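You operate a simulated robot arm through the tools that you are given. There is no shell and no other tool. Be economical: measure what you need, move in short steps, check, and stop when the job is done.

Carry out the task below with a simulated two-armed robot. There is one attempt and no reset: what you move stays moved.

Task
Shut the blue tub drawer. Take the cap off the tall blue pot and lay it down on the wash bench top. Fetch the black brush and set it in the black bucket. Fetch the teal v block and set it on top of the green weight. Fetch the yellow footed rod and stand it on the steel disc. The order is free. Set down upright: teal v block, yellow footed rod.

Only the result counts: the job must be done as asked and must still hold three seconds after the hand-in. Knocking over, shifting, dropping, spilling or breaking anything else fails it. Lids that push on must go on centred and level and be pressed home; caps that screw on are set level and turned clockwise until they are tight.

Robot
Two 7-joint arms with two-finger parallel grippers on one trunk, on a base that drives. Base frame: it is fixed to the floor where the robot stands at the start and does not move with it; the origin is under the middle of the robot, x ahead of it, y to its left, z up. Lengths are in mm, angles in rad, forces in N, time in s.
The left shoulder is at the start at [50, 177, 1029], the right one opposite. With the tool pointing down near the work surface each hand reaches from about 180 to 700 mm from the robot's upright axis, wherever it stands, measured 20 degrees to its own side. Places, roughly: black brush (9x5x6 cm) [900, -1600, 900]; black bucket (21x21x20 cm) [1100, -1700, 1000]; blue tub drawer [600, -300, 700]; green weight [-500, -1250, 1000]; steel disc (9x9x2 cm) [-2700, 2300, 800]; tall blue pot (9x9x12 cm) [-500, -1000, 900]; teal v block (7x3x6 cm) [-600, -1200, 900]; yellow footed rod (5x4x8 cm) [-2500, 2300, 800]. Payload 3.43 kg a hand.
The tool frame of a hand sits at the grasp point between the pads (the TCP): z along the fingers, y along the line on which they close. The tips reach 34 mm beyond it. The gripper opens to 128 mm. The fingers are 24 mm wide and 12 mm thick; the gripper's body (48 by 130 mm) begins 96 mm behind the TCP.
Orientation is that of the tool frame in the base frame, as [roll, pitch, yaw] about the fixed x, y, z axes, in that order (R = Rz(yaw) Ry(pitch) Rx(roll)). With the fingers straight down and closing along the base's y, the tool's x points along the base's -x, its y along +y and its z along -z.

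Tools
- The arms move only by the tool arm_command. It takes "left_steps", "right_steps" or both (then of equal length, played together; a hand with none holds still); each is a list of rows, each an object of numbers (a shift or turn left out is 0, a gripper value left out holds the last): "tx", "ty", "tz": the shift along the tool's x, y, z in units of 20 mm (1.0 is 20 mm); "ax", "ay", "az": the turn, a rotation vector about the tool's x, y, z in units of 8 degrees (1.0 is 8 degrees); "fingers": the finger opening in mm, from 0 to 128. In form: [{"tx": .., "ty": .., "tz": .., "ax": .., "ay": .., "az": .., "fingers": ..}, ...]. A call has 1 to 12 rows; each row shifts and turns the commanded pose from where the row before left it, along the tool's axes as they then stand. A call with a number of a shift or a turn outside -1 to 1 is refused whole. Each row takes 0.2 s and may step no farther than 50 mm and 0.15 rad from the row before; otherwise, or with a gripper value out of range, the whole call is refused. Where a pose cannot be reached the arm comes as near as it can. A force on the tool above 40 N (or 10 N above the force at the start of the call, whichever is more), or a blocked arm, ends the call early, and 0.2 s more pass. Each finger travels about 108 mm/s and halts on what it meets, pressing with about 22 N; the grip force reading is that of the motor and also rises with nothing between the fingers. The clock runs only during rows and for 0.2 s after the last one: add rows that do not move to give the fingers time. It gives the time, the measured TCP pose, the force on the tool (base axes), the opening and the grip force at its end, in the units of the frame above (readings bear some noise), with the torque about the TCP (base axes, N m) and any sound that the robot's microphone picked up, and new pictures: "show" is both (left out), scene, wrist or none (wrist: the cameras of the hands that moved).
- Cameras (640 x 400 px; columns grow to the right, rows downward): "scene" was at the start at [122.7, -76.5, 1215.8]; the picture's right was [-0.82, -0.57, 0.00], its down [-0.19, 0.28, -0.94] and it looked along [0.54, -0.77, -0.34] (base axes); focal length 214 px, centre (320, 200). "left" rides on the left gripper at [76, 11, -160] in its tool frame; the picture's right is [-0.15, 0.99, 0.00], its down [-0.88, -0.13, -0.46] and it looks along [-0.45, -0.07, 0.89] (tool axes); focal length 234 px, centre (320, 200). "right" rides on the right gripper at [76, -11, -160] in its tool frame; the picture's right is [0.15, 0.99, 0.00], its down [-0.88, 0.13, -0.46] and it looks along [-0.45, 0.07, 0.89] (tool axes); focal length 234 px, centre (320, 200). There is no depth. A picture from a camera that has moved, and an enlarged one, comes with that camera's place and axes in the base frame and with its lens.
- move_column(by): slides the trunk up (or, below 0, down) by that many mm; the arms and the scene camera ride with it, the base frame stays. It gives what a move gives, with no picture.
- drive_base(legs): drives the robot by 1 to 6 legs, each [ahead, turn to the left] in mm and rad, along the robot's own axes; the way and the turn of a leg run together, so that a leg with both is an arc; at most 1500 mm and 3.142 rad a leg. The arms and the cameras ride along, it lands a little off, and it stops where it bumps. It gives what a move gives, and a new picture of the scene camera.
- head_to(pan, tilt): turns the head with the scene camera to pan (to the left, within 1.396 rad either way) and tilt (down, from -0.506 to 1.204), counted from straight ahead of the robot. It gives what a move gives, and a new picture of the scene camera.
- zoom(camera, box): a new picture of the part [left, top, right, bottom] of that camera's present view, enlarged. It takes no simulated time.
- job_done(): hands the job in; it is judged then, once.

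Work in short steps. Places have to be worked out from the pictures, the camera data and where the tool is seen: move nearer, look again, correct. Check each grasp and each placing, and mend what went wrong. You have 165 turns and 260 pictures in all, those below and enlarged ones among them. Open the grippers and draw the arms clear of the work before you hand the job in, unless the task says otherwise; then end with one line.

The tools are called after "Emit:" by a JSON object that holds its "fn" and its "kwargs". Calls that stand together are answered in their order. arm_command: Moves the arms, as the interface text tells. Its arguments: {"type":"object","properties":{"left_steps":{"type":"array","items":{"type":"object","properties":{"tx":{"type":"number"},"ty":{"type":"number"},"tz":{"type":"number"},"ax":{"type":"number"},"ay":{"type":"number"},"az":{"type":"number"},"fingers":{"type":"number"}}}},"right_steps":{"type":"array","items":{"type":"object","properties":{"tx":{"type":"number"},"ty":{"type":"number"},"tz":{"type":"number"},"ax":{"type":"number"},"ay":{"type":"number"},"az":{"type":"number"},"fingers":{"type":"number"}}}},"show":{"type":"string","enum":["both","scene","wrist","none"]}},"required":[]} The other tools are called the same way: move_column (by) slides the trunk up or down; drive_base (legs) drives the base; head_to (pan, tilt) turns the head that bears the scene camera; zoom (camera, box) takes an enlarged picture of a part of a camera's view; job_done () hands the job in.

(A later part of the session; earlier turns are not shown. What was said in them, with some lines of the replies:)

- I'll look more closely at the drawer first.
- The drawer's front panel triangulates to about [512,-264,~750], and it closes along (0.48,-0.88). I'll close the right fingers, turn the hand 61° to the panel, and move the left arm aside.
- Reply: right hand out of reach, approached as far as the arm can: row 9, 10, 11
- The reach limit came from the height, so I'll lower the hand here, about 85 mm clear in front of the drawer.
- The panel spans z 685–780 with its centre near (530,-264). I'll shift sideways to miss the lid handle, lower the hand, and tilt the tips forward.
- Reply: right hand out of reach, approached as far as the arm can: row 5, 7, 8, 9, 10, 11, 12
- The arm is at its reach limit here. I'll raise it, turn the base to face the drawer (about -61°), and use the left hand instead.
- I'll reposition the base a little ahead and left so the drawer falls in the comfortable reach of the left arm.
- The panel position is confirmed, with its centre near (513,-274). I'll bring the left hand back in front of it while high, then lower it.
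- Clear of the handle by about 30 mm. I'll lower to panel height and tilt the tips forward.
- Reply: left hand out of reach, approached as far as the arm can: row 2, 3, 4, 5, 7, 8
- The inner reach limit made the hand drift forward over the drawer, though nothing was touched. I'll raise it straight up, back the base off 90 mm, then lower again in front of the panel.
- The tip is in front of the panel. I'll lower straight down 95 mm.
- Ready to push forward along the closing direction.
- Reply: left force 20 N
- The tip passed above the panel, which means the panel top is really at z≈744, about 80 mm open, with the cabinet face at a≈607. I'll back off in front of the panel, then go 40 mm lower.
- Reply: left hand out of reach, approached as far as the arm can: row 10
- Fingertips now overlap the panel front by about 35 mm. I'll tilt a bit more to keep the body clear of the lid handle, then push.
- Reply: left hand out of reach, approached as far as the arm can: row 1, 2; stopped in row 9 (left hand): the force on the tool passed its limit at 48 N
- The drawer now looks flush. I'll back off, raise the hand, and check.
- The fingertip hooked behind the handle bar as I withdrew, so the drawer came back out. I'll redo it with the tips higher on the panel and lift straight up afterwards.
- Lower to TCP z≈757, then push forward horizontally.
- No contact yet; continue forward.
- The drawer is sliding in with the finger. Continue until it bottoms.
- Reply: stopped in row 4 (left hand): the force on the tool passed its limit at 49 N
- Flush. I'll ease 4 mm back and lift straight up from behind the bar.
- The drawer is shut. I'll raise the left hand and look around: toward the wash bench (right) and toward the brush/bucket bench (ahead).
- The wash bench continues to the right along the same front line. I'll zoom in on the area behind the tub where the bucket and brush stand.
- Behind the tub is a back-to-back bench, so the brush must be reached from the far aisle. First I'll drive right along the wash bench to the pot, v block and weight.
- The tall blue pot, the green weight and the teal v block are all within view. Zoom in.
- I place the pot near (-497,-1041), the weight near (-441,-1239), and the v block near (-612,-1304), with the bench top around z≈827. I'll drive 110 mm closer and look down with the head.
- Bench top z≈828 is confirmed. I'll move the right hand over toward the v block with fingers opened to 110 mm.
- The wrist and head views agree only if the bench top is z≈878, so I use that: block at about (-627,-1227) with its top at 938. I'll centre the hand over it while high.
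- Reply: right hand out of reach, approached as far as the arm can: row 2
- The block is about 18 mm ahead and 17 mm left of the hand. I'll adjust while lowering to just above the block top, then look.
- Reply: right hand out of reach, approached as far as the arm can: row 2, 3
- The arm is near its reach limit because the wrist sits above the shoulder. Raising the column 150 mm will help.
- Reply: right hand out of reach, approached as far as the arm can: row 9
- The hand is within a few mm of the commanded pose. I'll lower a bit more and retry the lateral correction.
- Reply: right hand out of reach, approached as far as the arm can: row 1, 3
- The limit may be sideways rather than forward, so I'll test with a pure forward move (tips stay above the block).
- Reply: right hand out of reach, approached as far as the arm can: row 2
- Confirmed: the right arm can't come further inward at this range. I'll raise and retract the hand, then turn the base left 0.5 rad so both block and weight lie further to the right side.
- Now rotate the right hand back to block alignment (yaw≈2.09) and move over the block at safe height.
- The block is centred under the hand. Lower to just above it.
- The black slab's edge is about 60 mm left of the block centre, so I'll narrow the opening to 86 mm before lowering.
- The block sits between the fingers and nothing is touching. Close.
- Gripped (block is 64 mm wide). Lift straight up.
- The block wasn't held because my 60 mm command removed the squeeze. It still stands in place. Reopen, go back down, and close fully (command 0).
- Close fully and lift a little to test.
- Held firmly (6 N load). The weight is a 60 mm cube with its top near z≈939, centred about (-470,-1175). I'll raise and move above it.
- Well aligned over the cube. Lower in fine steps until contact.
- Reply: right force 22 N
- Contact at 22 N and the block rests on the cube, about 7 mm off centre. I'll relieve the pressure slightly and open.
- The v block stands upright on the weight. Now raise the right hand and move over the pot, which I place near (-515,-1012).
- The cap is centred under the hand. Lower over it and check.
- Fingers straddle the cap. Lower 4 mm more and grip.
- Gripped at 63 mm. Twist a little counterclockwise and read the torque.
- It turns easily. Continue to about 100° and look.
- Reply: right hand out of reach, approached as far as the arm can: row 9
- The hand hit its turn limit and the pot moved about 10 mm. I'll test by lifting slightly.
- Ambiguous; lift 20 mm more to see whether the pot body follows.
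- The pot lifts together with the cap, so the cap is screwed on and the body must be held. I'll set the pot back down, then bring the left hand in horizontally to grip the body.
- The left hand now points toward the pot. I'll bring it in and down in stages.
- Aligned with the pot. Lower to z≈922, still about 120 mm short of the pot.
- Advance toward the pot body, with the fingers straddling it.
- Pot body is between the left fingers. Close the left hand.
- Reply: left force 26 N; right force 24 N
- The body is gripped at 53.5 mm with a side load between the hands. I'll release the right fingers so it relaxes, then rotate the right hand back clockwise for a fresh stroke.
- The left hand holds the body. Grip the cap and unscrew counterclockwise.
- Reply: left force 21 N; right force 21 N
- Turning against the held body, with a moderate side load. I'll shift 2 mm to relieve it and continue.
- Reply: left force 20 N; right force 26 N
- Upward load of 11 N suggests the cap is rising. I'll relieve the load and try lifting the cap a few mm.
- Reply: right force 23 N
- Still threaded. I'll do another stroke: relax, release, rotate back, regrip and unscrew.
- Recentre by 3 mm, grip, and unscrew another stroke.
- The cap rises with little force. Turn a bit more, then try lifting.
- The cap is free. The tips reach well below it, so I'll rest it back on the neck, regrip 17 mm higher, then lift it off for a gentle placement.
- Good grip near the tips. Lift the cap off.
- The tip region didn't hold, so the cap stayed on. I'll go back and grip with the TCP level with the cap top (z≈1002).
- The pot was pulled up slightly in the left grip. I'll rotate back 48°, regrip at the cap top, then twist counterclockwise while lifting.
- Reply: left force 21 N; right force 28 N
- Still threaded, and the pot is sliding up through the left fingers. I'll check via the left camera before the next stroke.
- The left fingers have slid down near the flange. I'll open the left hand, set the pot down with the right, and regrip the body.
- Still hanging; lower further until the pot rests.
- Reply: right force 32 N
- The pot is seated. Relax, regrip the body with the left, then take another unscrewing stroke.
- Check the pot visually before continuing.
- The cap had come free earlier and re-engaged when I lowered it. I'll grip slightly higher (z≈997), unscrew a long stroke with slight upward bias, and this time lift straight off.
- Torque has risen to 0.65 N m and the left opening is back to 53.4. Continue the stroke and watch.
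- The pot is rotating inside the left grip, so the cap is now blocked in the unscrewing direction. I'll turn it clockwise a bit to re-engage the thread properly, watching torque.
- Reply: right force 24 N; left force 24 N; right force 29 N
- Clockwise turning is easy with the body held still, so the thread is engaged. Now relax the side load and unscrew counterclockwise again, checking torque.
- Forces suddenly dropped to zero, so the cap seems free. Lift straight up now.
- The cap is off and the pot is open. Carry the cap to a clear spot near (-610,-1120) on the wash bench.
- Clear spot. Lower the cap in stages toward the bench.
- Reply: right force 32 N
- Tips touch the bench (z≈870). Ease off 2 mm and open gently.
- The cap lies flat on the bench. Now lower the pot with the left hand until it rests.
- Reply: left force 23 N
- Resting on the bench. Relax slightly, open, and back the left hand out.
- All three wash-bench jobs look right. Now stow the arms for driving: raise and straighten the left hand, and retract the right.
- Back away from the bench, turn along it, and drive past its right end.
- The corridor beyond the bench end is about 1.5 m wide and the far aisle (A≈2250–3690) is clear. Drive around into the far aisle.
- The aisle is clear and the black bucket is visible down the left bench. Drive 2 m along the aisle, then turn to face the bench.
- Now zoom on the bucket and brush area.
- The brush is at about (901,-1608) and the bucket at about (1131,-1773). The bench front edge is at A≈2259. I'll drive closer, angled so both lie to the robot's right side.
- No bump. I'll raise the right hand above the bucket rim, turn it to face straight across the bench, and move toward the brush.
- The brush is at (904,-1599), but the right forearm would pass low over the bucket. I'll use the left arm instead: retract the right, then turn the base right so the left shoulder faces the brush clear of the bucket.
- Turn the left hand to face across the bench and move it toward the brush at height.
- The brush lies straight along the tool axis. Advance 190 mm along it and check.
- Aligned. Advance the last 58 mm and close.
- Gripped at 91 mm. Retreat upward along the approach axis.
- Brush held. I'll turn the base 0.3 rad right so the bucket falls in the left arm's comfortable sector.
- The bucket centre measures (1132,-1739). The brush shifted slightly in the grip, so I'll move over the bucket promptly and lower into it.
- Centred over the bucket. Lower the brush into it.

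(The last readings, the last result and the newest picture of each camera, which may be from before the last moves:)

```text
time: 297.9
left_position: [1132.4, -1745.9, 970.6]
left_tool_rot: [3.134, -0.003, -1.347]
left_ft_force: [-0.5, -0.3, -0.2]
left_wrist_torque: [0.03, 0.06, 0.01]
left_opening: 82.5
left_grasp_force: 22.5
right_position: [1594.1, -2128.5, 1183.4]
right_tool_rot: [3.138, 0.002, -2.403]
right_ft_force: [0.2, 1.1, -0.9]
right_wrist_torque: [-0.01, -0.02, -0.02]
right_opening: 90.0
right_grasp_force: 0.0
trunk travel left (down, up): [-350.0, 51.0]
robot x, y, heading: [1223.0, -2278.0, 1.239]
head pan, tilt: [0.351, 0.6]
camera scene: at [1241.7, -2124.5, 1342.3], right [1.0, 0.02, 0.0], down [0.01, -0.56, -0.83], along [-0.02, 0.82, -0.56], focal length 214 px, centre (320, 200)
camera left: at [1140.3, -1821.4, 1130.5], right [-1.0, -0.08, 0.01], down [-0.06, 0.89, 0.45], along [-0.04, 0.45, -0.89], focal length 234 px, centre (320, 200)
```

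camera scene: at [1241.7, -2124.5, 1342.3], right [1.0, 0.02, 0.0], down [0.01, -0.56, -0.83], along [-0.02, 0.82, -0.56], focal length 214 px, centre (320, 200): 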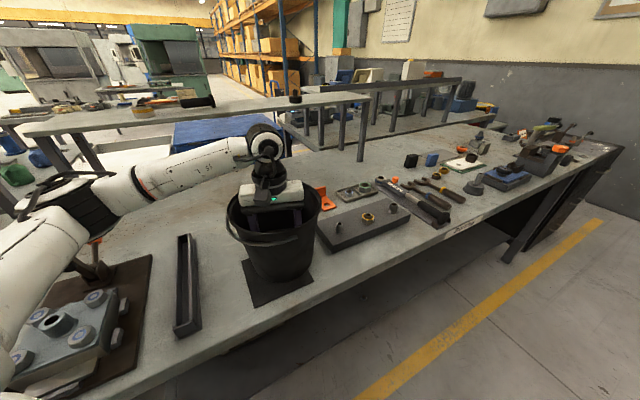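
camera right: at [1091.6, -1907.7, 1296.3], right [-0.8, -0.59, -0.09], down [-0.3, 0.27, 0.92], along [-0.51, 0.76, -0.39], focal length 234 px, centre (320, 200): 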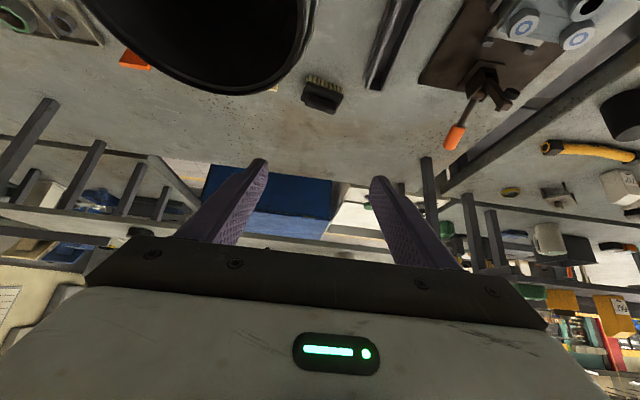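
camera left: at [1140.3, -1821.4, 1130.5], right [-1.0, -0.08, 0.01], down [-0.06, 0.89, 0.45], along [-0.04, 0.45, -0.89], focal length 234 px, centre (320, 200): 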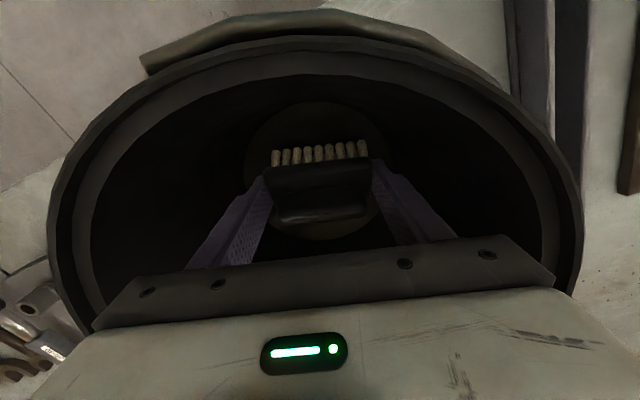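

Brush is inside the bucket. Lower 30 mm more, open, and rise out.

Emit:
{"fn": "arm_command", "kwargs": {"left_steps": [{"tz": 0.8}, {"tz": 0.7}, {"fingers": 106}, {}, {}, {"tz": -1}, {"tz": -1}, {"tz": -1}, {"tz": -1}, {"tz": -1}, {"tz": -1}, {"tz": -1}], "show": "none"}}

Emit:
{"fn": "arm_command", "kwargs": {"left_steps": [{"tz": -1}, {"tz": -1}, {"tz": -1}, {"tz": -1}, {"tz": -1}, {"tz": -1}], "show": "both"}}

```text
time: 300.5
left_position: [1134.3, -1745.7, 1082.8]
left_tool_rot: [3.135, -0.004, -1.348]
left_ft_force: [0.5, 0.3, 0.3]
left_wrist_torque: [0.0, 0.0, 0.0]
left_opening: 106.1
left_grasp_force: 0.0
right_position: [1594.1, -2129.2, 1183.0]
right_tool_rot: [3.139, 0.001, -2.403]
right_ft_force: [-0.7, 0.0, -0.5]
right_wrist_torque: [0.0, 0.03, -0.04]
right_opening: 90.0
right_grasp_force: 0.0
trunk travel left (down, up): [-350.0, 51.0]
robot x, y, heading: [1220.4, -2279.3, 1.236]
head pan, tilt: [0.351, 0.6]
```

```text
time: 301.9
left_position: [1133.2, -1746.6, 1200.8]
left_tool_rot: [3.135, -0.002, -1.346]
left_ft_force: [0.1, 0.3, -0.3]
left_wrist_torque: [0.02, 0.01, 0.03]
left_opening: 106.0
left_grasp_force: 0.0
right_position: [1594.0, -2129.4, 1184.4]
right_tool_rot: [3.139, 0.001, -2.404]
right_ft_force: [0.9, 1.1, 0.9]
right_wrist_torque: [0.0, -0.02, -0.03]
right_opening: 90.0
right_grasp_force: 0.1
trunk travel left (down, up): [-350.0, 51.0]
robot x, y, heading: [1223.2, -2280.2, 1.239]
head pan, tilt: [0.351, 0.6]
camera scene: at [1241.7, -2124.8, 1342.4], right [1.0, 0.02, 0.0], down [0.01, -0.56, -0.83], along [-0.02, 0.83, -0.56], focal length 214 px, centre (320, 200)
camera left: at [1141.1, -1821.8, 1362.6], right [-1.0, -0.08, 0.01], down [-0.07, 0.89, 0.45], along [-0.04, 0.45, -0.89], focal length 234 px, centre (320, 200)
```

scene: 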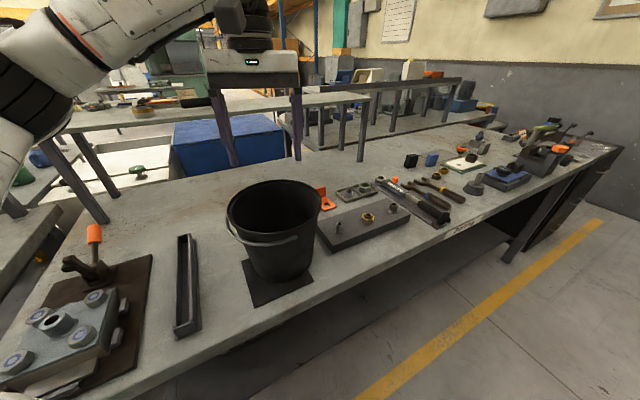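
left: 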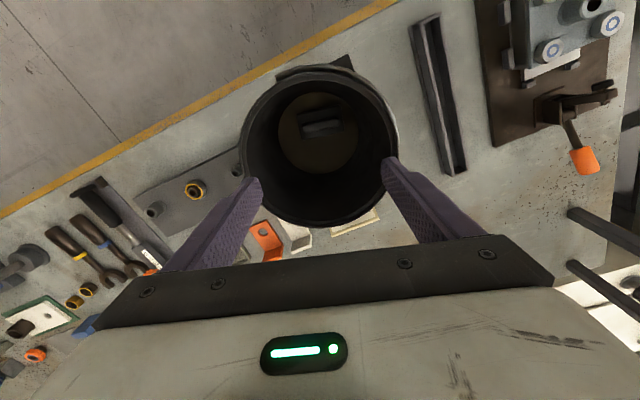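

The brush lies inside the bucket. Now drive back out: reverse from the bench, go down the aisle and turn into the corridor.

Emit:
{"fn": "drive_base", "kwargs": {"legs": [[-400, 0], [0, 2.42], [1043, 0], [1043, 0], [0, -1.57]]}}

Emit:
{"fn": "head_to", "kwargs": {"pan": 0.0, "tilt": 0.3}}

```text
time: 324.1
left_position: [-1184.2, -3448.1, 1202.3]
left_tool_rot: [3.134, -0.003, -0.494]
left_ft_force: [0.4, -0.1, -0.6]
left_wrist_torque: [-0.02, -0.01, 0.01]
left_opening: 106.1
left_grasp_force: 0.0
right_position: [-591.5, -3354.8, 1184.1]
right_tool_rot: [3.141, 0.001, -1.549]
right_ft_force: [0.0, 0.3, -1.2]
right_wrist_torque: [0.01, -0.02, -0.05]
right_opening: 89.9
right_grasp_force: 0.1
trunk travel left (down, up): [-350.0, 51.0]
robot x, y, heading: [-725.4, -3732.1, 2.096]
head pan, tilt: [0.351, 0.6]
camera scene: at [-826.9, -3615.4, 1342.3], right [0.64, 0.77, 0.0], down [0.43, -0.36, -0.83], along [-0.63, 0.53, -0.56], focal length 214 px, centre (320, 200)
```

scene: 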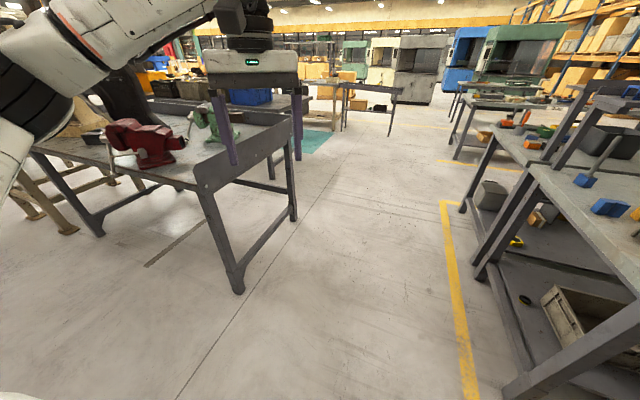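

```text
time: 324.9
left_position: [-1182.7, -3448.3, 1201.8]
left_tool_rot: [3.135, -0.004, -0.494]
left_ft_force: [-0.6, -0.6, -0.7]
left_wrist_torque: [-0.02, -0.02, -0.03]
left_opening: 106.1
left_grasp_force: 0.0
right_position: [-591.0, -3354.0, 1184.1]
right_tool_rot: [3.141, 0.002, -1.55]
right_ft_force: [0.3, 0.2, -0.5]
right_wrist_torque: [-0.01, 0.03, -0.05]
right_opening: 89.9
right_grasp_force: 0.1
trunk travel left (down, up): [-350.0, 51.0]
robot x, y, heading: [-723.1, -3734.8, 2.097]
head pan, tilt: [0.0, 0.3]
camera scene: at [-806.0, -3591.3, 1369.8], right [0.86, 0.5, 0.0], down [0.15, -0.26, -0.96], along [-0.48, 0.83, -0.3], focal length 214 px, centre (320, 200)
```

scene: 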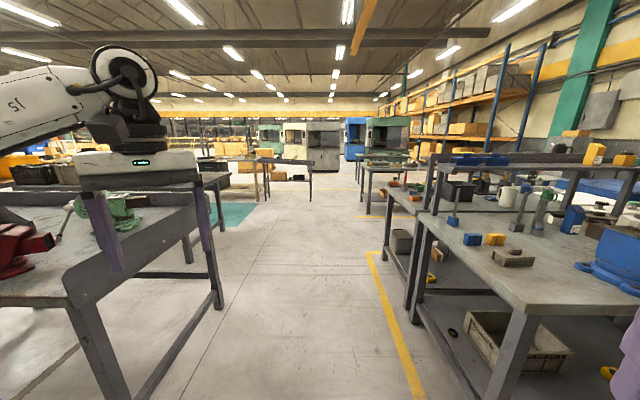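

The corridor ahead is clear. Drive 2.5 m straight, then look toward the rod's table.

Emit:
{"fn": "drive_base", "kwargs": {"legs": [[1250, 0], [1250, 0]]}}

Emit:
{"fn": "head_to", "kwargs": {"pan": -0.2, "tilt": 0.2}}

```text
time: 336.9
left_position: [-2400.5, -1318.9, 1203.4]
left_tool_rot: [3.136, -0.003, -0.498]
left_ft_force: [0.6, 0.0, 0.3]
left_wrist_torque: [0.0, -0.01, -0.02]
left_opening: 106.1
left_grasp_force: 0.0
right_position: [-1809.6, -1225.2, 1184.0]
right_tool_rot: [3.14, 0.002, -1.552]
right_ft_force: [-0.5, -0.9, 0.0]
right_wrist_torque: [0.0, 0.01, -0.03]
right_opening: 89.9
right_grasp_force: 0.0
trunk travel left (down, up): [-350.0, 51.0]
robot x, y, heading: [-1943.6, -1606.8, 2.091]
head pan, tilt: [0.0, 0.3]
camera scene: at [-2023.3, -1463.0, 1369.8], right [0.87, 0.5, 0.0], down [0.15, -0.26, -0.96], along [-0.48, 0.83, -0.3], focal length 214 px, centre (320, 200)
```

scene: 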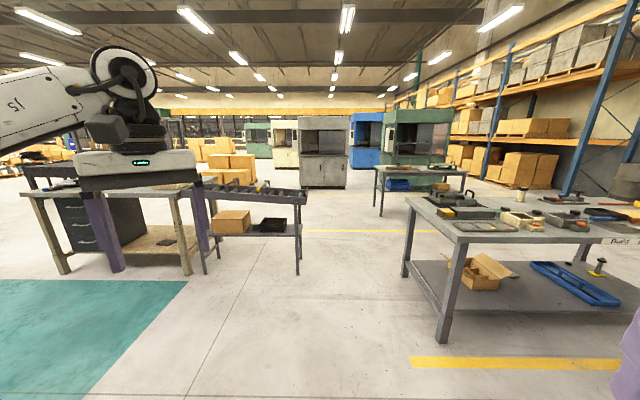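

```text
time: 337.6
left_position: [-2400.7, -1319.8, 1202.1]
left_tool_rot: [3.138, -0.002, -0.498]
left_ft_force: [-0.5, 0.0, 0.5]
left_wrist_torque: [-0.06, 0.04, 0.01]
left_opening: 105.9
left_grasp_force: 0.1
right_position: [-1808.5, -1225.6, 1184.1]
right_tool_rot: [3.138, 0.002, -1.552]
right_ft_force: [0.1, -0.1, -0.6]
right_wrist_torque: [0.02, 0.0, -0.01]
right_opening: 90.2
right_grasp_force: 0.0
trunk travel left (down, up): [-350.0, 51.0]
robot x, y, heading: [-1943.0, -1603.6, 2.092]
head pan, tilt: [-0.201, 0.201]
camera scene: at [-2006.1, -1455.7, 1379.1], right [0.95, 0.32, 0.0], down [0.06, -0.19, -0.98], along [-0.31, 0.93, -0.2], focal length 214 px, centre (320, 200)
```

scene: 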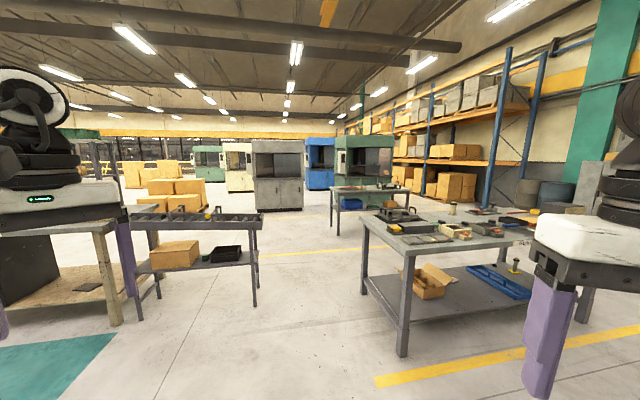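

The target should appear around (362,187), on the middle table. Zoom there.

Emit:
{"fn": "zoom", "kwargs": {"camera": "scene", "box": [300, 150, 440, 250]}}

```text
4.00 times, centred on (370, 200) of scene
camera zoom: at [-2006.1, -1455.7, 1379.1], right [0.95, 0.32, 0.0], down [0.06, -0.19, -0.98], along [-0.31, 0.93, -0.2], focal length 858 px, centre (120, 200)
```

zoom: 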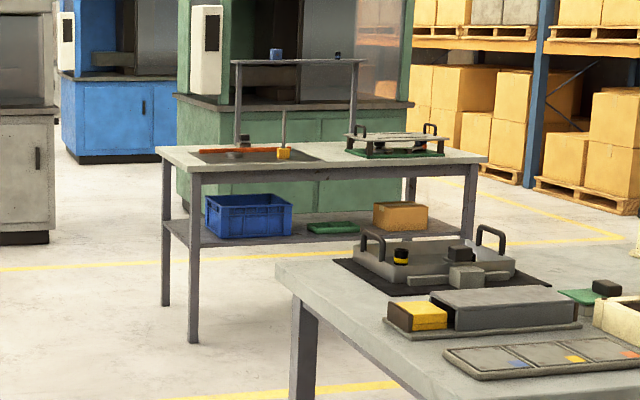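

The yellow rod is visible near (-2510,2339), with the disc to its left near (-2700,2250) and the table front edge at A≈-3040. Drive to a waypoint in front of that table.

Emit:
{"fn": "drive_base", "kwargs": {"legs": [[0, -0.126], [1350, 0], [1350, 0], [0, -0.984], [500, 0]]}}

Emit:
{"fn": "head_to", "kwargs": {"pan": 0.8, "tilt": 0.4}}

```text
time: 356.4
left_position: [-2725.6, 1834.6, 1202.1]
left_tool_rot: [3.135, -0.003, -1.581]
left_ft_force: [-0.2, 0.1, 0.4]
left_wrist_torque: [-0.01, -0.01, 0.0]
left_opening: 105.9
left_grasp_force: 0.1
right_position: [-2365.7, 1354.8, 1182.8]
right_tool_rot: [3.141, 0.0, -2.636]
right_ft_force: [0.2, 0.9, 0.5]
right_wrist_torque: [-0.02, 0.02, -0.04]
right_opening: 89.9
right_grasp_force: 0.1
trunk travel left (down, up): [-350.0, 51.0]
robot x, y, heading: [-2759.5, 1296.3, 1.008]
head pan, tilt: [-0.201, 0.201]
camera scene: at [-2661.1, 1421.8, 1379.0], right [0.72, -0.69, 0.0], down [-0.14, -0.14, -0.98], along [0.68, 0.71, -0.2], focal length 214 px, centre (320, 200)
```

scene: 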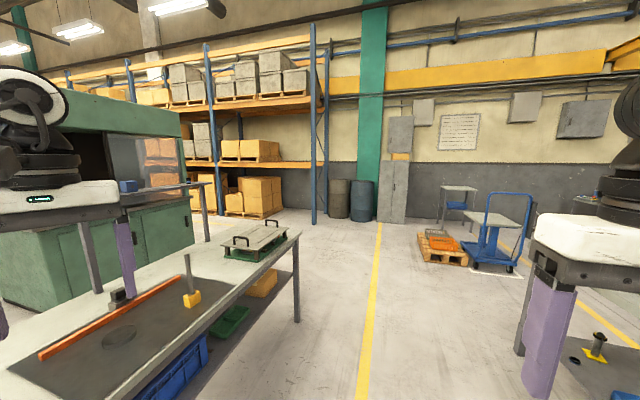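

```text
time: 357.6
left_position: [-2724.9, 1834.1, 1202.8]
left_tool_rot: [3.137, -0.003, -1.581]
left_ft_force: [0.6, 0.2, 0.7]
left_wrist_torque: [-0.03, 0.0, 0.04]
left_opening: 106.1
left_grasp_force: 0.0
right_position: [-2365.4, 1355.7, 1183.9]
right_tool_rot: [3.139, 0.001, -2.639]
right_ft_force: [0.2, -0.3, -0.6]
right_wrist_torque: [-0.05, -0.03, -0.01]
right_opening: 89.9
right_grasp_force: 0.0
trunk travel left (down, up): [-350.0, 51.0]
robot x, y, heading: [-2761.3, 1294.6, 1.012]
head pan, tilt: [0.799, 0.4]
camera scene: at [-2747.4, 1444.2, 1360.6], right [0.97, 0.23, 0.0], down [0.09, -0.38, -0.92], along [-0.22, 0.9, -0.39], focal length 214 px, centre (320, 200)
```

scene: 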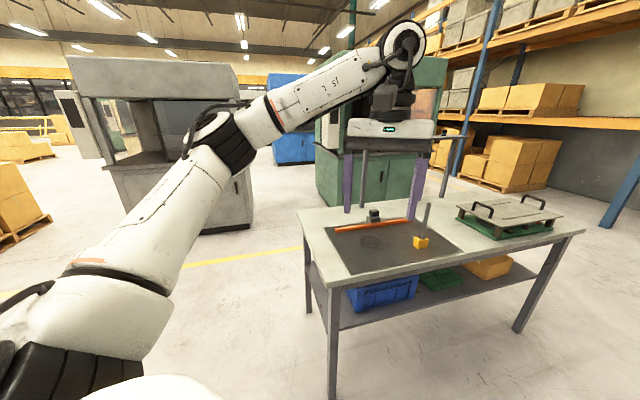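

Rod near (-2482,2413), disc near (-2717,2357), table edge A≈-3160. Drive to the standing point and turn so both are on the right arm's side.

Emit:
{"fn": "drive_base", "kwargs": {"legs": [[0, 0.05], [640, 0], [0, 1.526]]}}

Emit:
{"fn": "head_to", "kwargs": {"pan": -0.6, "tilt": 0.75}}

```text
time: 365.4
left_position: [-2982.2, 1900.6, 1202.1]
left_tool_rot: [3.138, -0.004, -0.008]
left_ft_force: [0.3, 0.1, 1.1]
left_wrist_torque: [0.01, -0.02, -0.02]
left_opening: 106.0
left_grasp_force: 0.1
right_position: [-2503.7, 2263.1, 1182.8]
right_tool_rot: [3.138, 0.001, -1.063]
right_ft_force: [0.8, 0.0, 0.6]
right_wrist_torque: [0.01, -0.02, 0.0]
right_opening: 90.0
right_grasp_force: 0.0
trunk travel left (down, up): [-350.0, 51.0]
robot x, y, heading: [-2444.0, 1864.5, 2.581]
head pan, tilt: [0.799, 0.4]
camera scene: at [-2593.4, 1880.4, 1360.5], right [-0.24, 0.97, 0.0], down [0.38, 0.09, -0.92], along [-0.89, -0.22, -0.39], focal length 214 px, centre (320, 200)
```

scene: 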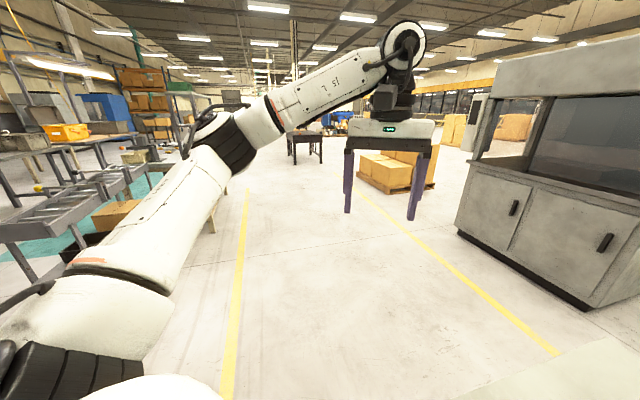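

```text
time: 366.9
left_position: [-2982.7, 1900.1, 1203.0]
left_tool_rot: [3.136, -0.004, -0.008]
left_ft_force: [0.5, -0.5, -1.0]
left_wrist_torque: [-0.02, -0.04, 0.02]
left_opening: 106.1
left_grasp_force: 0.0
right_position: [-2504.4, 2262.9, 1183.3]
right_tool_rot: [3.137, 0.004, -1.062]
right_ft_force: [0.0, 0.2, -0.4]
right_wrist_torque: [-0.01, 0.0, 0.0]
right_opening: 90.0
right_grasp_force: 0.1
trunk travel left (down, up): [-350.0, 51.0]
robot x, y, heading: [-2445.3, 1866.4, 2.58]
head pan, tilt: [-0.6, 0.75]
camera scene: at [-2536.6, 1978.6, 1329.5], right [0.92, 0.4, 0.0], down [0.27, -0.62, -0.73], along [-0.29, 0.67, -0.68], focal length 214 px, centre (320, 200)
```

scene: 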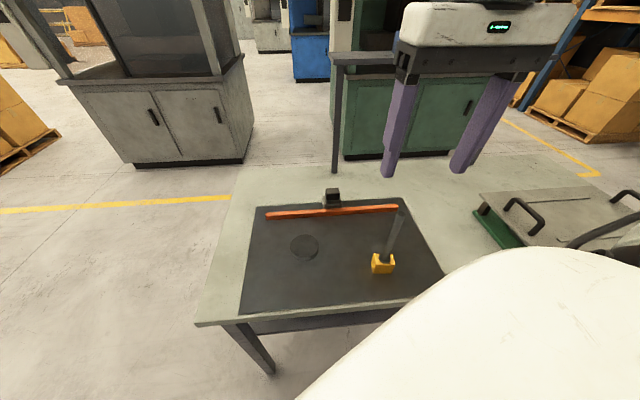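

Clear view of rod and disc. Lower the column by 150 mm for these lower objects and look with the wrist camera.

Emit:
{"fn": "move_column", "kwargs": {"by": -150}}

Emit:
{"fn": "zoom", "kwargs": {"camera": "right", "box": [0, 0, 640, 400]}}

Emit:
{"fn": "zoom", "kwargs": {"camera": "scene", "box": [240, 150, 460, 310]}}

```text
time: 368.7
left_position: [-2981.7, 1901.8, 1052.5]
left_tool_rot: [3.136, -0.004, -0.007]
left_ft_force: [0.2, -0.1, 0.1]
left_wrist_torque: [0.0, 0.0, -0.02]
left_opening: 105.9
left_grasp_force: 0.1
right_position: [-2504.5, 2262.5, 1034.5]
right_tool_rot: [3.136, 0.004, -1.064]
right_ft_force: [0.6, 0.0, 0.9]
right_wrist_torque: [0.02, -0.01, -0.01]
right_opening: 89.9
right_grasp_force: 0.0
trunk travel left (down, up): [-200.0, 201.0]
robot x, y, heading: [-2445.6, 1865.0, 2.586]
head pan, tilt: [-0.6, 0.75]
```

```text
1.00 times, centred on (320, 200) of right (not enlarged: the box is as wide or as high as the picture)
camera zoom: at [-2458.1, 2202.1, 1193.7], right [-0.79, -0.61, 0.0], down [-0.54, 0.71, 0.46], along [-0.28, 0.36, -0.89], focal length 234 px, centre (320, 200)
```

zoom: 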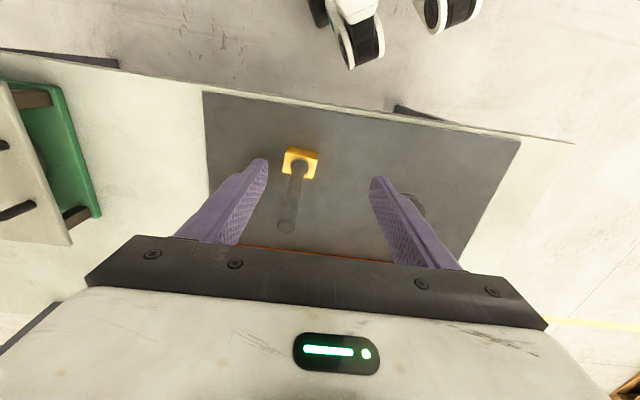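

```text
2.50 times, centred on (350, 230) of scene
camera zoom: at [-2536.5, 1978.5, 1179.5], right [0.92, 0.4, 0.0], down [0.27, -0.62, -0.73], along [-0.29, 0.67, -0.68], focal length 536 px, centre (245, 125)
```

zoom: 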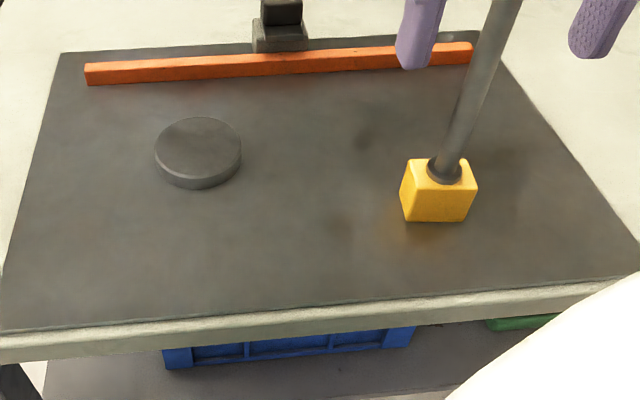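

The rod is tall, with its top near z≈1003–1028, and the foot is at (-2503,2306) on a table at z≈815. I'll raise the hand and centre it over the rod.

Emit:
{"fn": "arm_command", "kwargs": {"right_steps": [{"tz": -1}, {"tz": -1}, {"tz": -1}, {"tz": -0.5}, {"ty": -0.6, "tx": -0.9}, {"ty": -0.55, "tx": -0.95}, {}], "show": "both"}}

```text
time: 370.3
left_position: [-2982.0, 1900.5, 1052.3]
left_tool_rot: [3.137, -0.003, -0.005]
left_ft_force: [0.2, 0.3, 0.8]
left_wrist_torque: [-0.01, 0.0, -0.01]
left_opening: 105.9
left_grasp_force: 0.0
right_position: [-2502.3, 2305.4, 1104.6]
right_tool_rot: [3.14, 0.0, -1.064]
right_ft_force: [-0.6, 1.1, 0.3]
right_wrist_torque: [0.0, 0.03, -0.03]
right_opening: 90.1
right_grasp_force: 0.1
trunk travel left (down, up): [-200.0, 201.0]
robot x, y, heading: [-2441.3, 1865.1, 2.585]
head pan, tilt: [-0.6, 0.75]
camera scene: at [-2536.6, 1978.5, 1179.5], right [0.92, 0.4, 0.0], down [0.27, -0.62, -0.73], along [-0.29, 0.67, -0.68], focal length 214 px, centre (320, 200)
camera right: at [-2456.4, 2245.1, 1263.7], right [-0.79, -0.61, 0.0], down [-0.54, 0.71, 0.46], along [-0.28, 0.36, -0.89], focal length 234 px, centre (320, 200)
```

scene: 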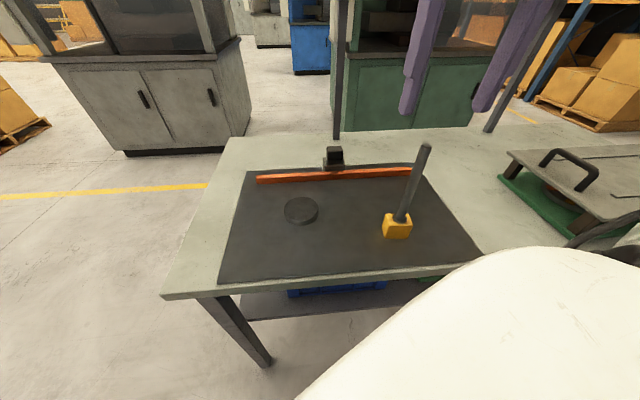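
right: 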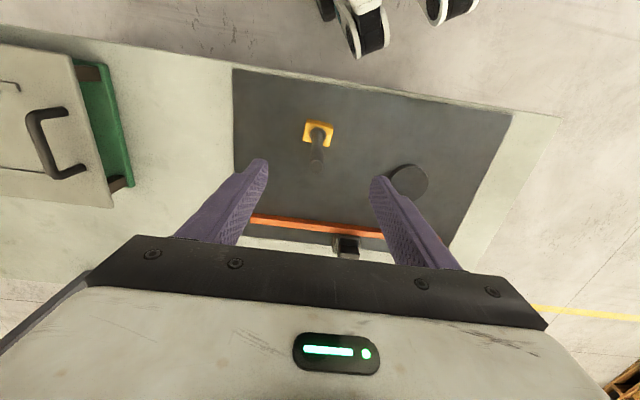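

Aligned over the rod, about 4 mm to correct. Lower so the pads hold the upper rod (TCP≈985).

Emit:
{"fn": "arm_command", "kwargs": {"right_steps": [{"ty": -0.2, "tz": 0.5}, {"tz": 1}, {"tz": 1}, {"tz": 1}, {"tz": 1}, {"tz": 1}, {"tz": 0.5}, {}], "show": "both"}}

```text
time: 372.1
left_position: [-2983.7, 1901.4, 1052.6]
left_tool_rot: [3.136, -0.003, -0.007]
left_ft_force: [0.8, 0.6, 0.2]
left_wrist_torque: [0.01, 0.01, -0.05]
left_opening: 106.0
left_grasp_force: 0.1
right_position: [-2498.7, 2308.4, 982.8]
right_tool_rot: [3.138, 0.001, -1.062]
right_ft_force: [0.4, -0.2, 0.0]
right_wrist_torque: [0.01, -0.02, 0.01]
right_opening: 90.0
right_grasp_force: 0.0
trunk travel left (down, up): [-200.0, 201.0]
robot x, y, heading: [-2442.9, 1864.3, 2.581]
head pan, tilt: [-0.6, 0.75]
camera scene: at [-2536.6, 1978.6, 1179.5], right [0.92, 0.4, 0.0], down [0.27, -0.62, -0.73], along [-0.29, 0.67, -0.68], focal length 214 px, centre (320, 200)
camera right: at [-2452.4, 2247.6, 1142.5], right [-0.79, -0.61, 0.0], down [-0.54, 0.71, 0.46], along [-0.28, 0.36, -0.89], focal length 234 px, centre (320, 200)
```

scene: 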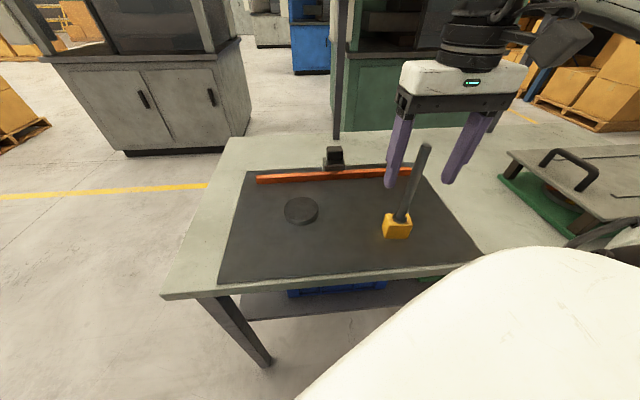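
right: 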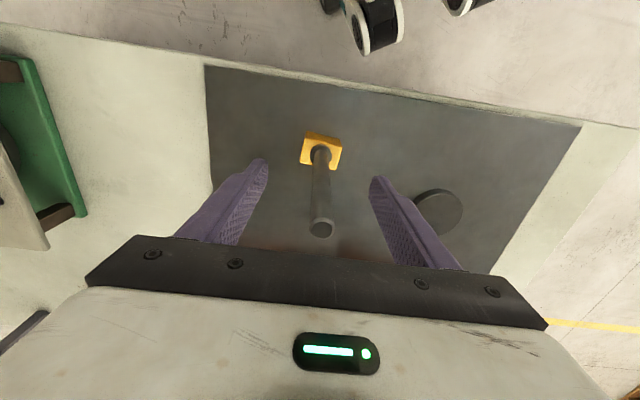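

The rod is on the tool axis between the fingers, with its top at z≈1031. Close on it.

Emit:
{"fn": "arm_command", "kwargs": {"right_steps": [{"fingers": 0}, {}, {}, {}, {}], "show": "wrist"}}

```text
time: 373.3
left_position: [-2982.5, 1901.4, 1052.4]
left_tool_rot: [3.138, -0.004, -0.006]
left_ft_force: [-0.2, 1.0, 0.0]
left_wrist_torque: [0.03, 0.01, 0.01]
left_opening: 106.1
left_grasp_force: 0.2
right_position: [-2499.7, 2308.9, 982.7]
right_tool_rot: [3.137, 0.001, -1.064]
right_ft_force: [-2.3, -1.7, -0.2]
right_wrist_torque: [-0.2, 0.33, 0.05]
right_opening: 16.9
right_grasp_force: 21.7
trunk travel left (down, up): [-200.0, 201.0]
robot x, y, heading: [-2439.5, 1866.8, 2.583]
head pan, tilt: [-0.6, 0.75]
camera right: at [-2452.7, 2247.7, 1142.7], right [-0.79, -0.61, 0.0], down [-0.54, 0.71, 0.46], along [-0.28, 0.36, -0.89], focal length 234 px, centre (320, 200)
```

right: 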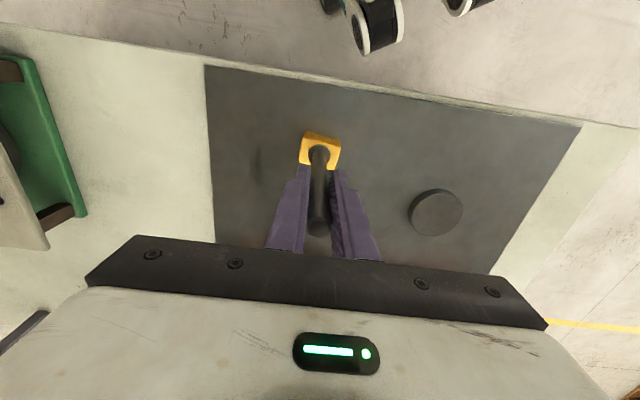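

Gripped. The disc's top centre triangulates to (-2712,2283) with its top about 20 mm above the table. Lift 50 mm and carry the rod over it.

Emit:
{"fn": "arm_command", "kwargs": {"right_steps": [{"tz": -0.5}, {"tz": -1}, {"tz": -1}, {}], "show": "wrist"}}

Emit:
{"fn": "arm_command", "kwargs": {"right_steps": [{"ty": 0.9, "tx": -0.36}, {"ty": 0.9, "tx": -0.36}, {"ty": 0.9, "tx": -0.36}, {"ty": 0.9, "tx": -0.36}, {"ty": 0.9, "tx": -0.36}, {"ty": 0.9, "tx": -0.36}, {"ty": 0.9, "tx": -0.36}, {"ty": 0.9, "tx": -0.36}, {"ty": 0.9, "tx": -0.36}, {"ty": 0.9, "tx": -0.36}, {"ty": 0.9, "tx": -0.4}, {}], "show": "both"}}

```text
time: 374.3
left_position: [-2981.9, 1902.4, 1052.5]
left_tool_rot: [3.135, -0.004, -0.005]
left_ft_force: [0.8, 0.3, 0.2]
left_wrist_torque: [-0.01, 0.03, -0.02]
left_opening: 106.0
left_grasp_force: 0.1
right_position: [-2497.6, 2308.4, 1034.4]
right_tool_rot: [3.137, -0.001, -1.064]
right_ft_force: [-0.9, -0.2, -7.3]
right_wrist_torque: [-0.06, -0.05, -0.01]
right_opening: 16.5
right_grasp_force: 22.2
trunk travel left (down, up): [-200.0, 201.0]
robot x, y, heading: [-2447.9, 1861.8, 2.583]
head pan, tilt: [-0.6, 0.75]
camera right: at [-2452.1, 2247.8, 1193.8], right [-0.79, -0.61, 0.0], down [-0.54, 0.71, 0.46], along [-0.28, 0.36, -0.89], focal length 234 px, centre (320, 200)
```

right: 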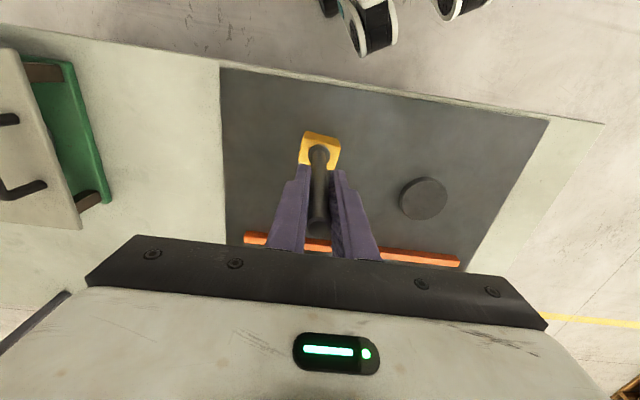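

```text
time: 376.9
left_position: [-2983.2, 1901.9, 1053.4]
left_tool_rot: [3.137, -0.004, -0.007]
left_ft_force: [0.3, -1.0, 0.5]
left_wrist_torque: [-0.01, 0.02, 0.0]
left_opening: 106.0
left_grasp_force: 0.0
right_position: [-2711.5, 2281.2, 1031.8]
right_tool_rot: [3.14, 0.0, -1.064]
right_ft_force: [0.0, -0.6, -7.8]
right_wrist_torque: [-0.04, -0.04, -0.03]
right_opening: 16.4
right_grasp_force: 21.9
trunk travel left (down, up): [-200.0, 201.0]
robot x, y, heading: [-2442.7, 1865.2, 2.584]
head pan, tilt: [-0.6, 0.75]
camera scene: at [-2536.8, 1979.1, 1179.4], right [0.92, 0.4, 0.0], down [0.27, -0.63, -0.73], along [-0.29, 0.67, -0.68], focal length 214 px, centre (320, 200)
camera right: at [-2665.3, 2221.5, 1193.2], right [-0.79, -0.61, 0.0], down [-0.54, 0.71, 0.46], along [-0.28, 0.36, -0.89], focal length 234 px, centre (320, 200)
```

scene: 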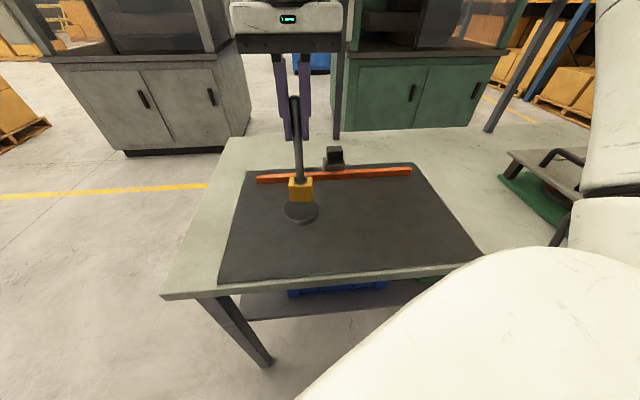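
right: 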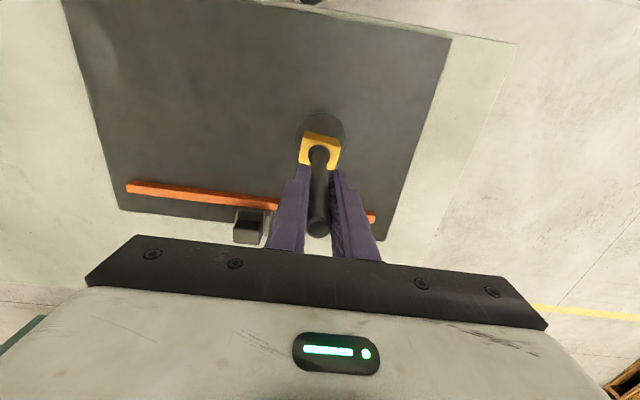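

Centred over the disc. Lower gently to contact.

Emit:
{"fn": "arm_command", "kwargs": {"right_steps": [{"tz": 0.6}, {"tz": 0.4}, {"tz": 0.15}, {"tz": 0.1}, {"tz": 0.1}, {"tz": 0.1}], "show": "none"}}

Emit:
{"fn": "zoom", "kwargs": {"camera": "scene", "box": [220, 80, 400, 240]}}

```text
time: 378.3
left_position: [-2982.2, 1901.8, 1052.0]
left_tool_rot: [3.135, -0.005, -0.009]
left_ft_force: [0.2, -0.2, 0.5]
left_wrist_torque: [0.01, 0.0, 0.0]
left_opening: 106.1
left_grasp_force: 0.1
right_position: [-2710.7, 2282.1, 1004.3]
right_tool_rot: [3.14, 0.0, -1.063]
right_ft_force: [-0.2, 0.0, -7.8]
right_wrist_torque: [-0.02, -0.05, 0.01]
right_opening: 16.7
right_grasp_force: 22.0
trunk travel left (down, up): [-200.0, 201.0]
robot x, y, heading: [-2445.7, 1867.3, 2.583]
head pan, tilt: [-0.6, 0.75]
```

```text
2.50 times, centred on (310, 160) of scene
camera zoom: at [-2536.9, 1979.1, 1179.3], right [0.92, 0.4, 0.0], down [0.27, -0.63, -0.73], along [-0.29, 0.67, -0.68], focal length 536 px, centre (345, 300)
```

zoom: 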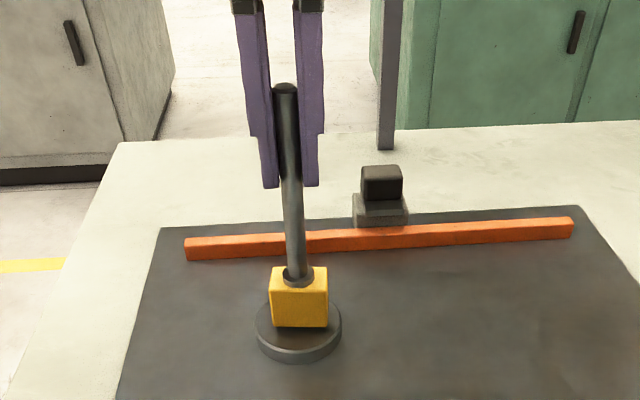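

Just above contact; lower in 1.5 mm steps.

Emit:
{"fn": "arm_command", "kwargs": {"right_steps": [{"tz": 0.08}, {"tz": 0.08}, {"tz": 0.08}], "show": "none"}}

```text
time: 379.1
left_position: [-2981.2, 1901.6, 1052.7]
left_tool_rot: [3.135, -0.002, -0.006]
left_ft_force: [-0.1, 0.3, 0.4]
left_wrist_torque: [0.02, 0.03, 0.03]
left_opening: 105.9
left_grasp_force: 0.1
right_position: [-2710.8, 2282.0, 1000.2]
right_tool_rot: [3.138, 0.002, -1.063]
right_ft_force: [1.0, -1.1, -4.9]
right_wrist_torque: [0.0, -0.18, 0.02]
right_opening: 16.8
right_grasp_force: 22.5
trunk travel left (down, up): [-200.0, 201.0]
robot x, y, heading: [-2442.0, 1864.9, 2.579]
head pan, tilt: [-0.6, 0.75]
```

Contact is beginning. One more small step, then check the load.

Emit:
{"fn": "arm_command", "kwargs": {"right_steps": [{"tz": 0.07}, {}], "show": "wrist"}}

```text
time: 379.7
left_position: [-2982.9, 1900.8, 1052.5]
left_tool_rot: [3.135, -0.004, -0.006]
left_ft_force: [-0.3, 0.4, -0.5]
left_wrist_torque: [0.04, -0.02, 0.04]
left_opening: 106.0
left_grasp_force: 0.1
right_position: [-2711.2, 2281.5, 1001.5]
right_tool_rot: [3.137, 0.003, -1.065]
right_ft_force: [1.4, -1.3, 7.2]
right_wrist_torque: [0.08, -0.37, -0.01]
right_opening: 16.4
right_grasp_force: 21.5
trunk travel left (down, up): [-200.0, 201.0]
robot x, y, heading: [-2444.1, 1865.3, 2.582]
head pan, tilt: [-0.6, 0.75]
camera right: at [-2664.0, 2220.8, 1160.4], right [-0.79, -0.61, 0.0], down [-0.54, 0.71, 0.46], along [-0.28, 0.36, -0.89], focal length 234 px, centre (320, 200)
```

right: 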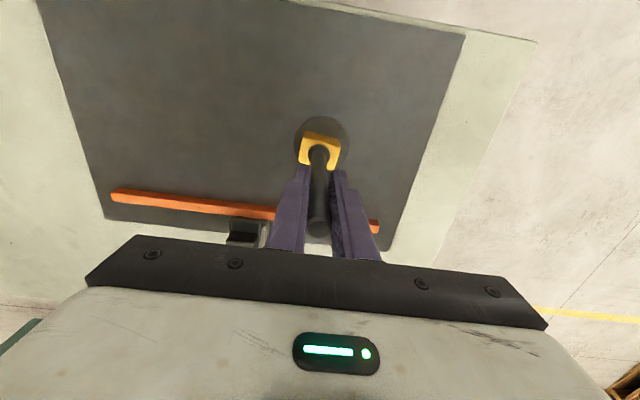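

The foot is resting on the disc (7 N). Open gradually and check that it stands.

Emit:
{"fn": "arm_command", "kwargs": {"right_steps": [{"fingers": 22}, {"fingers": 32}, {"fingers": 60}, {"fingers": 90}, {}, {}], "show": "wrist"}}

Emit:
{"fn": "zoom", "kwargs": {"camera": "scene", "box": [220, 80, 400, 240]}}

```text
time: 381.1
left_position: [-2983.8, 1900.7, 1052.3]
left_tool_rot: [3.137, -0.003, -0.008]
left_ft_force: [0.7, 0.7, 0.2]
left_wrist_torque: [0.01, 0.0, 0.01]
left_opening: 106.1
left_grasp_force: 0.0
right_position: [-2711.9, 2282.5, 999.8]
right_tool_rot: [3.138, 0.002, -1.063]
right_ft_force: [1.3, 0.3, -0.9]
right_wrist_torque: [0.0, 0.02, 0.01]
right_opening: 90.1
right_grasp_force: 0.0
trunk travel left (down, up): [-200.0, 201.0]
robot x, y, heading: [-2445.2, 1863.2, 2.581]
head pan, tilt: [-0.6, 0.75]
camera right: at [-2664.3, 2221.4, 1159.3], right [-0.79, -0.61, 0.0], down [-0.54, 0.71, 0.46], along [-0.28, 0.36, -0.89], focal length 234 px, centre (320, 200)
```

right: 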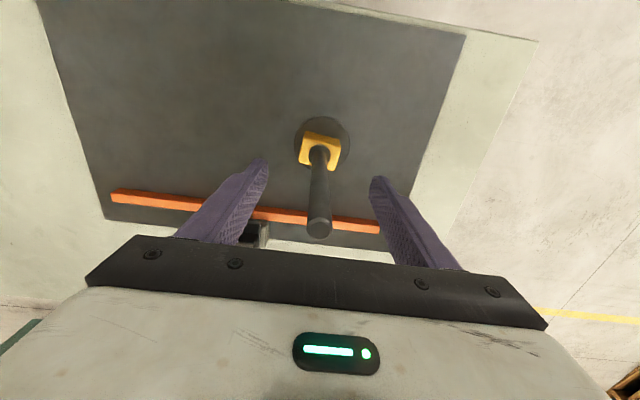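

```text
2.50 times, centred on (310, 160) of scene
camera zoom: at [-2536.5, 1978.6, 1179.5], right [0.92, 0.4, 0.0], down [0.27, -0.62, -0.73], along [-0.29, 0.67, -0.68], focal length 536 px, centre (345, 300)
```

zoom: 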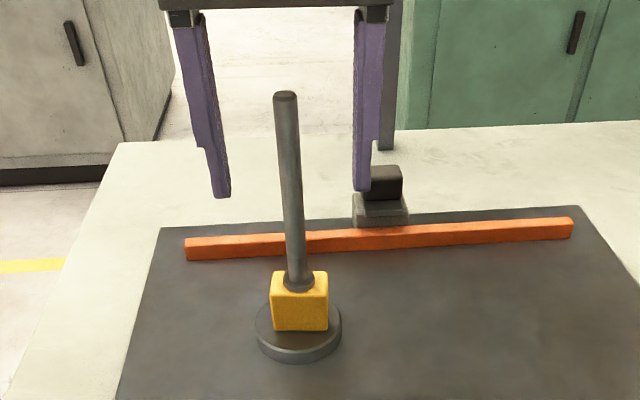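

The rod stands on the disc. Raise the hand straight up, then back it off toward the robot.

Emit:
{"fn": "arm_command", "kwargs": {"right_steps": [{"tz": -0.6}, {"tz": -1}, {"tz": -1}, {"tz": -1}, {"tz": -1}, {"tz": -1}, {"tz": -1}, {"tz": -1}, {"tx": 1}, {"tx": 1}, {"tx": 1}, {"tx": 1}], "show": "none"}}

Emit:
{"fn": "drive_base", "kwargs": {"legs": [[-200, 0]]}}

Emit:
{"fn": "zoom", "kwargs": {"camera": "scene", "box": [220, 60, 460, 240]}}

```text
time: 383.7
left_position: [-2982.3, 1900.6, 1052.1]
left_tool_rot: [3.136, -0.003, -0.008]
left_ft_force: [0.3, 1.0, -0.4]
left_wrist_torque: [0.0, 0.01, 0.01]
left_opening: 106.1
left_grasp_force: 0.1
right_position: [-2653.5, 2213.6, 1137.5]
right_tool_rot: [3.137, 0.002, -1.064]
right_ft_force: [0.6, -1.0, -0.5]
right_wrist_torque: [0.0, -0.02, 0.0]
right_opening: 90.0
right_grasp_force: 0.0
right hand out of reach, approached as far as the arm can: row 7, 8
trunk travel left (down, up): [-200.0, 201.0]
robot x, y, heading: [-2440.8, 1866.5, 2.585]
head pan, tilt: [-0.6, 0.75]
```

```text
time: 385.3
left_position: [-2816.9, 1798.9, 1052.0]
left_tool_rot: [3.137, -0.003, -0.012]
left_ft_force: [-1.0, 0.0, 0.7]
left_wrist_torque: [0.02, 0.02, -0.05]
left_opening: 106.0
left_grasp_force: 0.1
right_position: [-2486.7, 2112.3, 1137.0]
right_tool_rot: [3.137, 0.002, -1.066]
right_ft_force: [-0.4, -0.6, 0.1]
right_wrist_torque: [0.01, 0.04, 0.01]
right_opening: 90.2
right_grasp_force: 0.2
trunk travel left (down, up): [-200.0, 201.0]
robot x, y, heading: [-2276.9, 1759.4, 2.579]
head pan, tilt: [-0.6, 0.75]
camera scene: at [-2370.2, 1874.8, 1179.5], right [0.92, 0.4, 0.0], down [0.27, -0.63, -0.73], along [-0.29, 0.67, -0.68], focal length 214 px, centre (320, 200)
```

scene: 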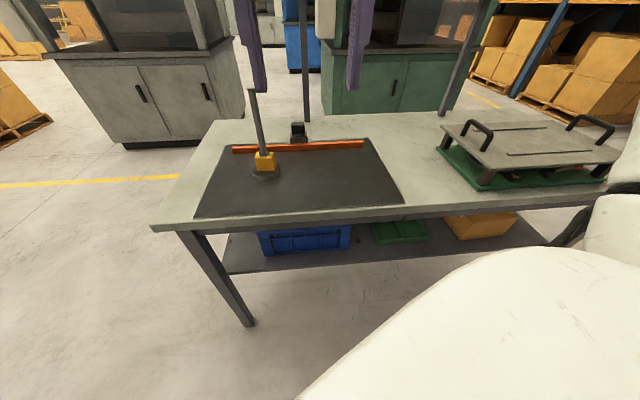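

```text
2.22 times, centred on (340, 150) of scene
camera zoom: at [-2370.2, 1874.8, 1179.5], right [0.92, 0.4, 0.0], down [0.27, -0.63, -0.73], along [-0.29, 0.67, -0.68], focal length 477 px, centre (276, 311)
```

zoom: 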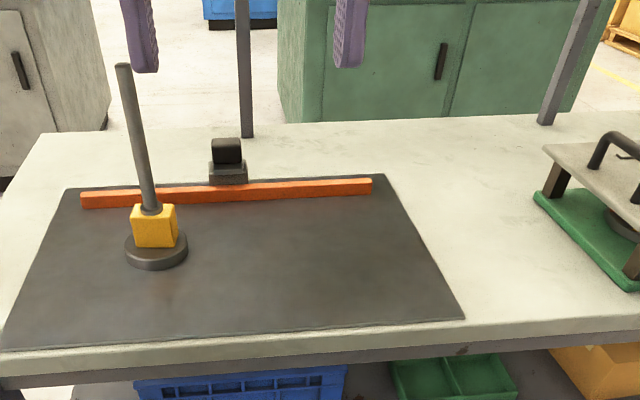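

The rod stands on the disc, the grippers are open and the arms are clear, so all five jobs look complete. Handing in.

Emit:
{"fn": "job_done", "kwargs": {}}

```text
The job is handed in.
```

I handed the job in with all five parts done: drawer shut, cap lying on the wash bench, brush in the black bucket, v block upright on the green weight, and yellow rod standing on the steel disc. I checked each with the cameras as I finished it, but after driving off I did not go back to the first four.
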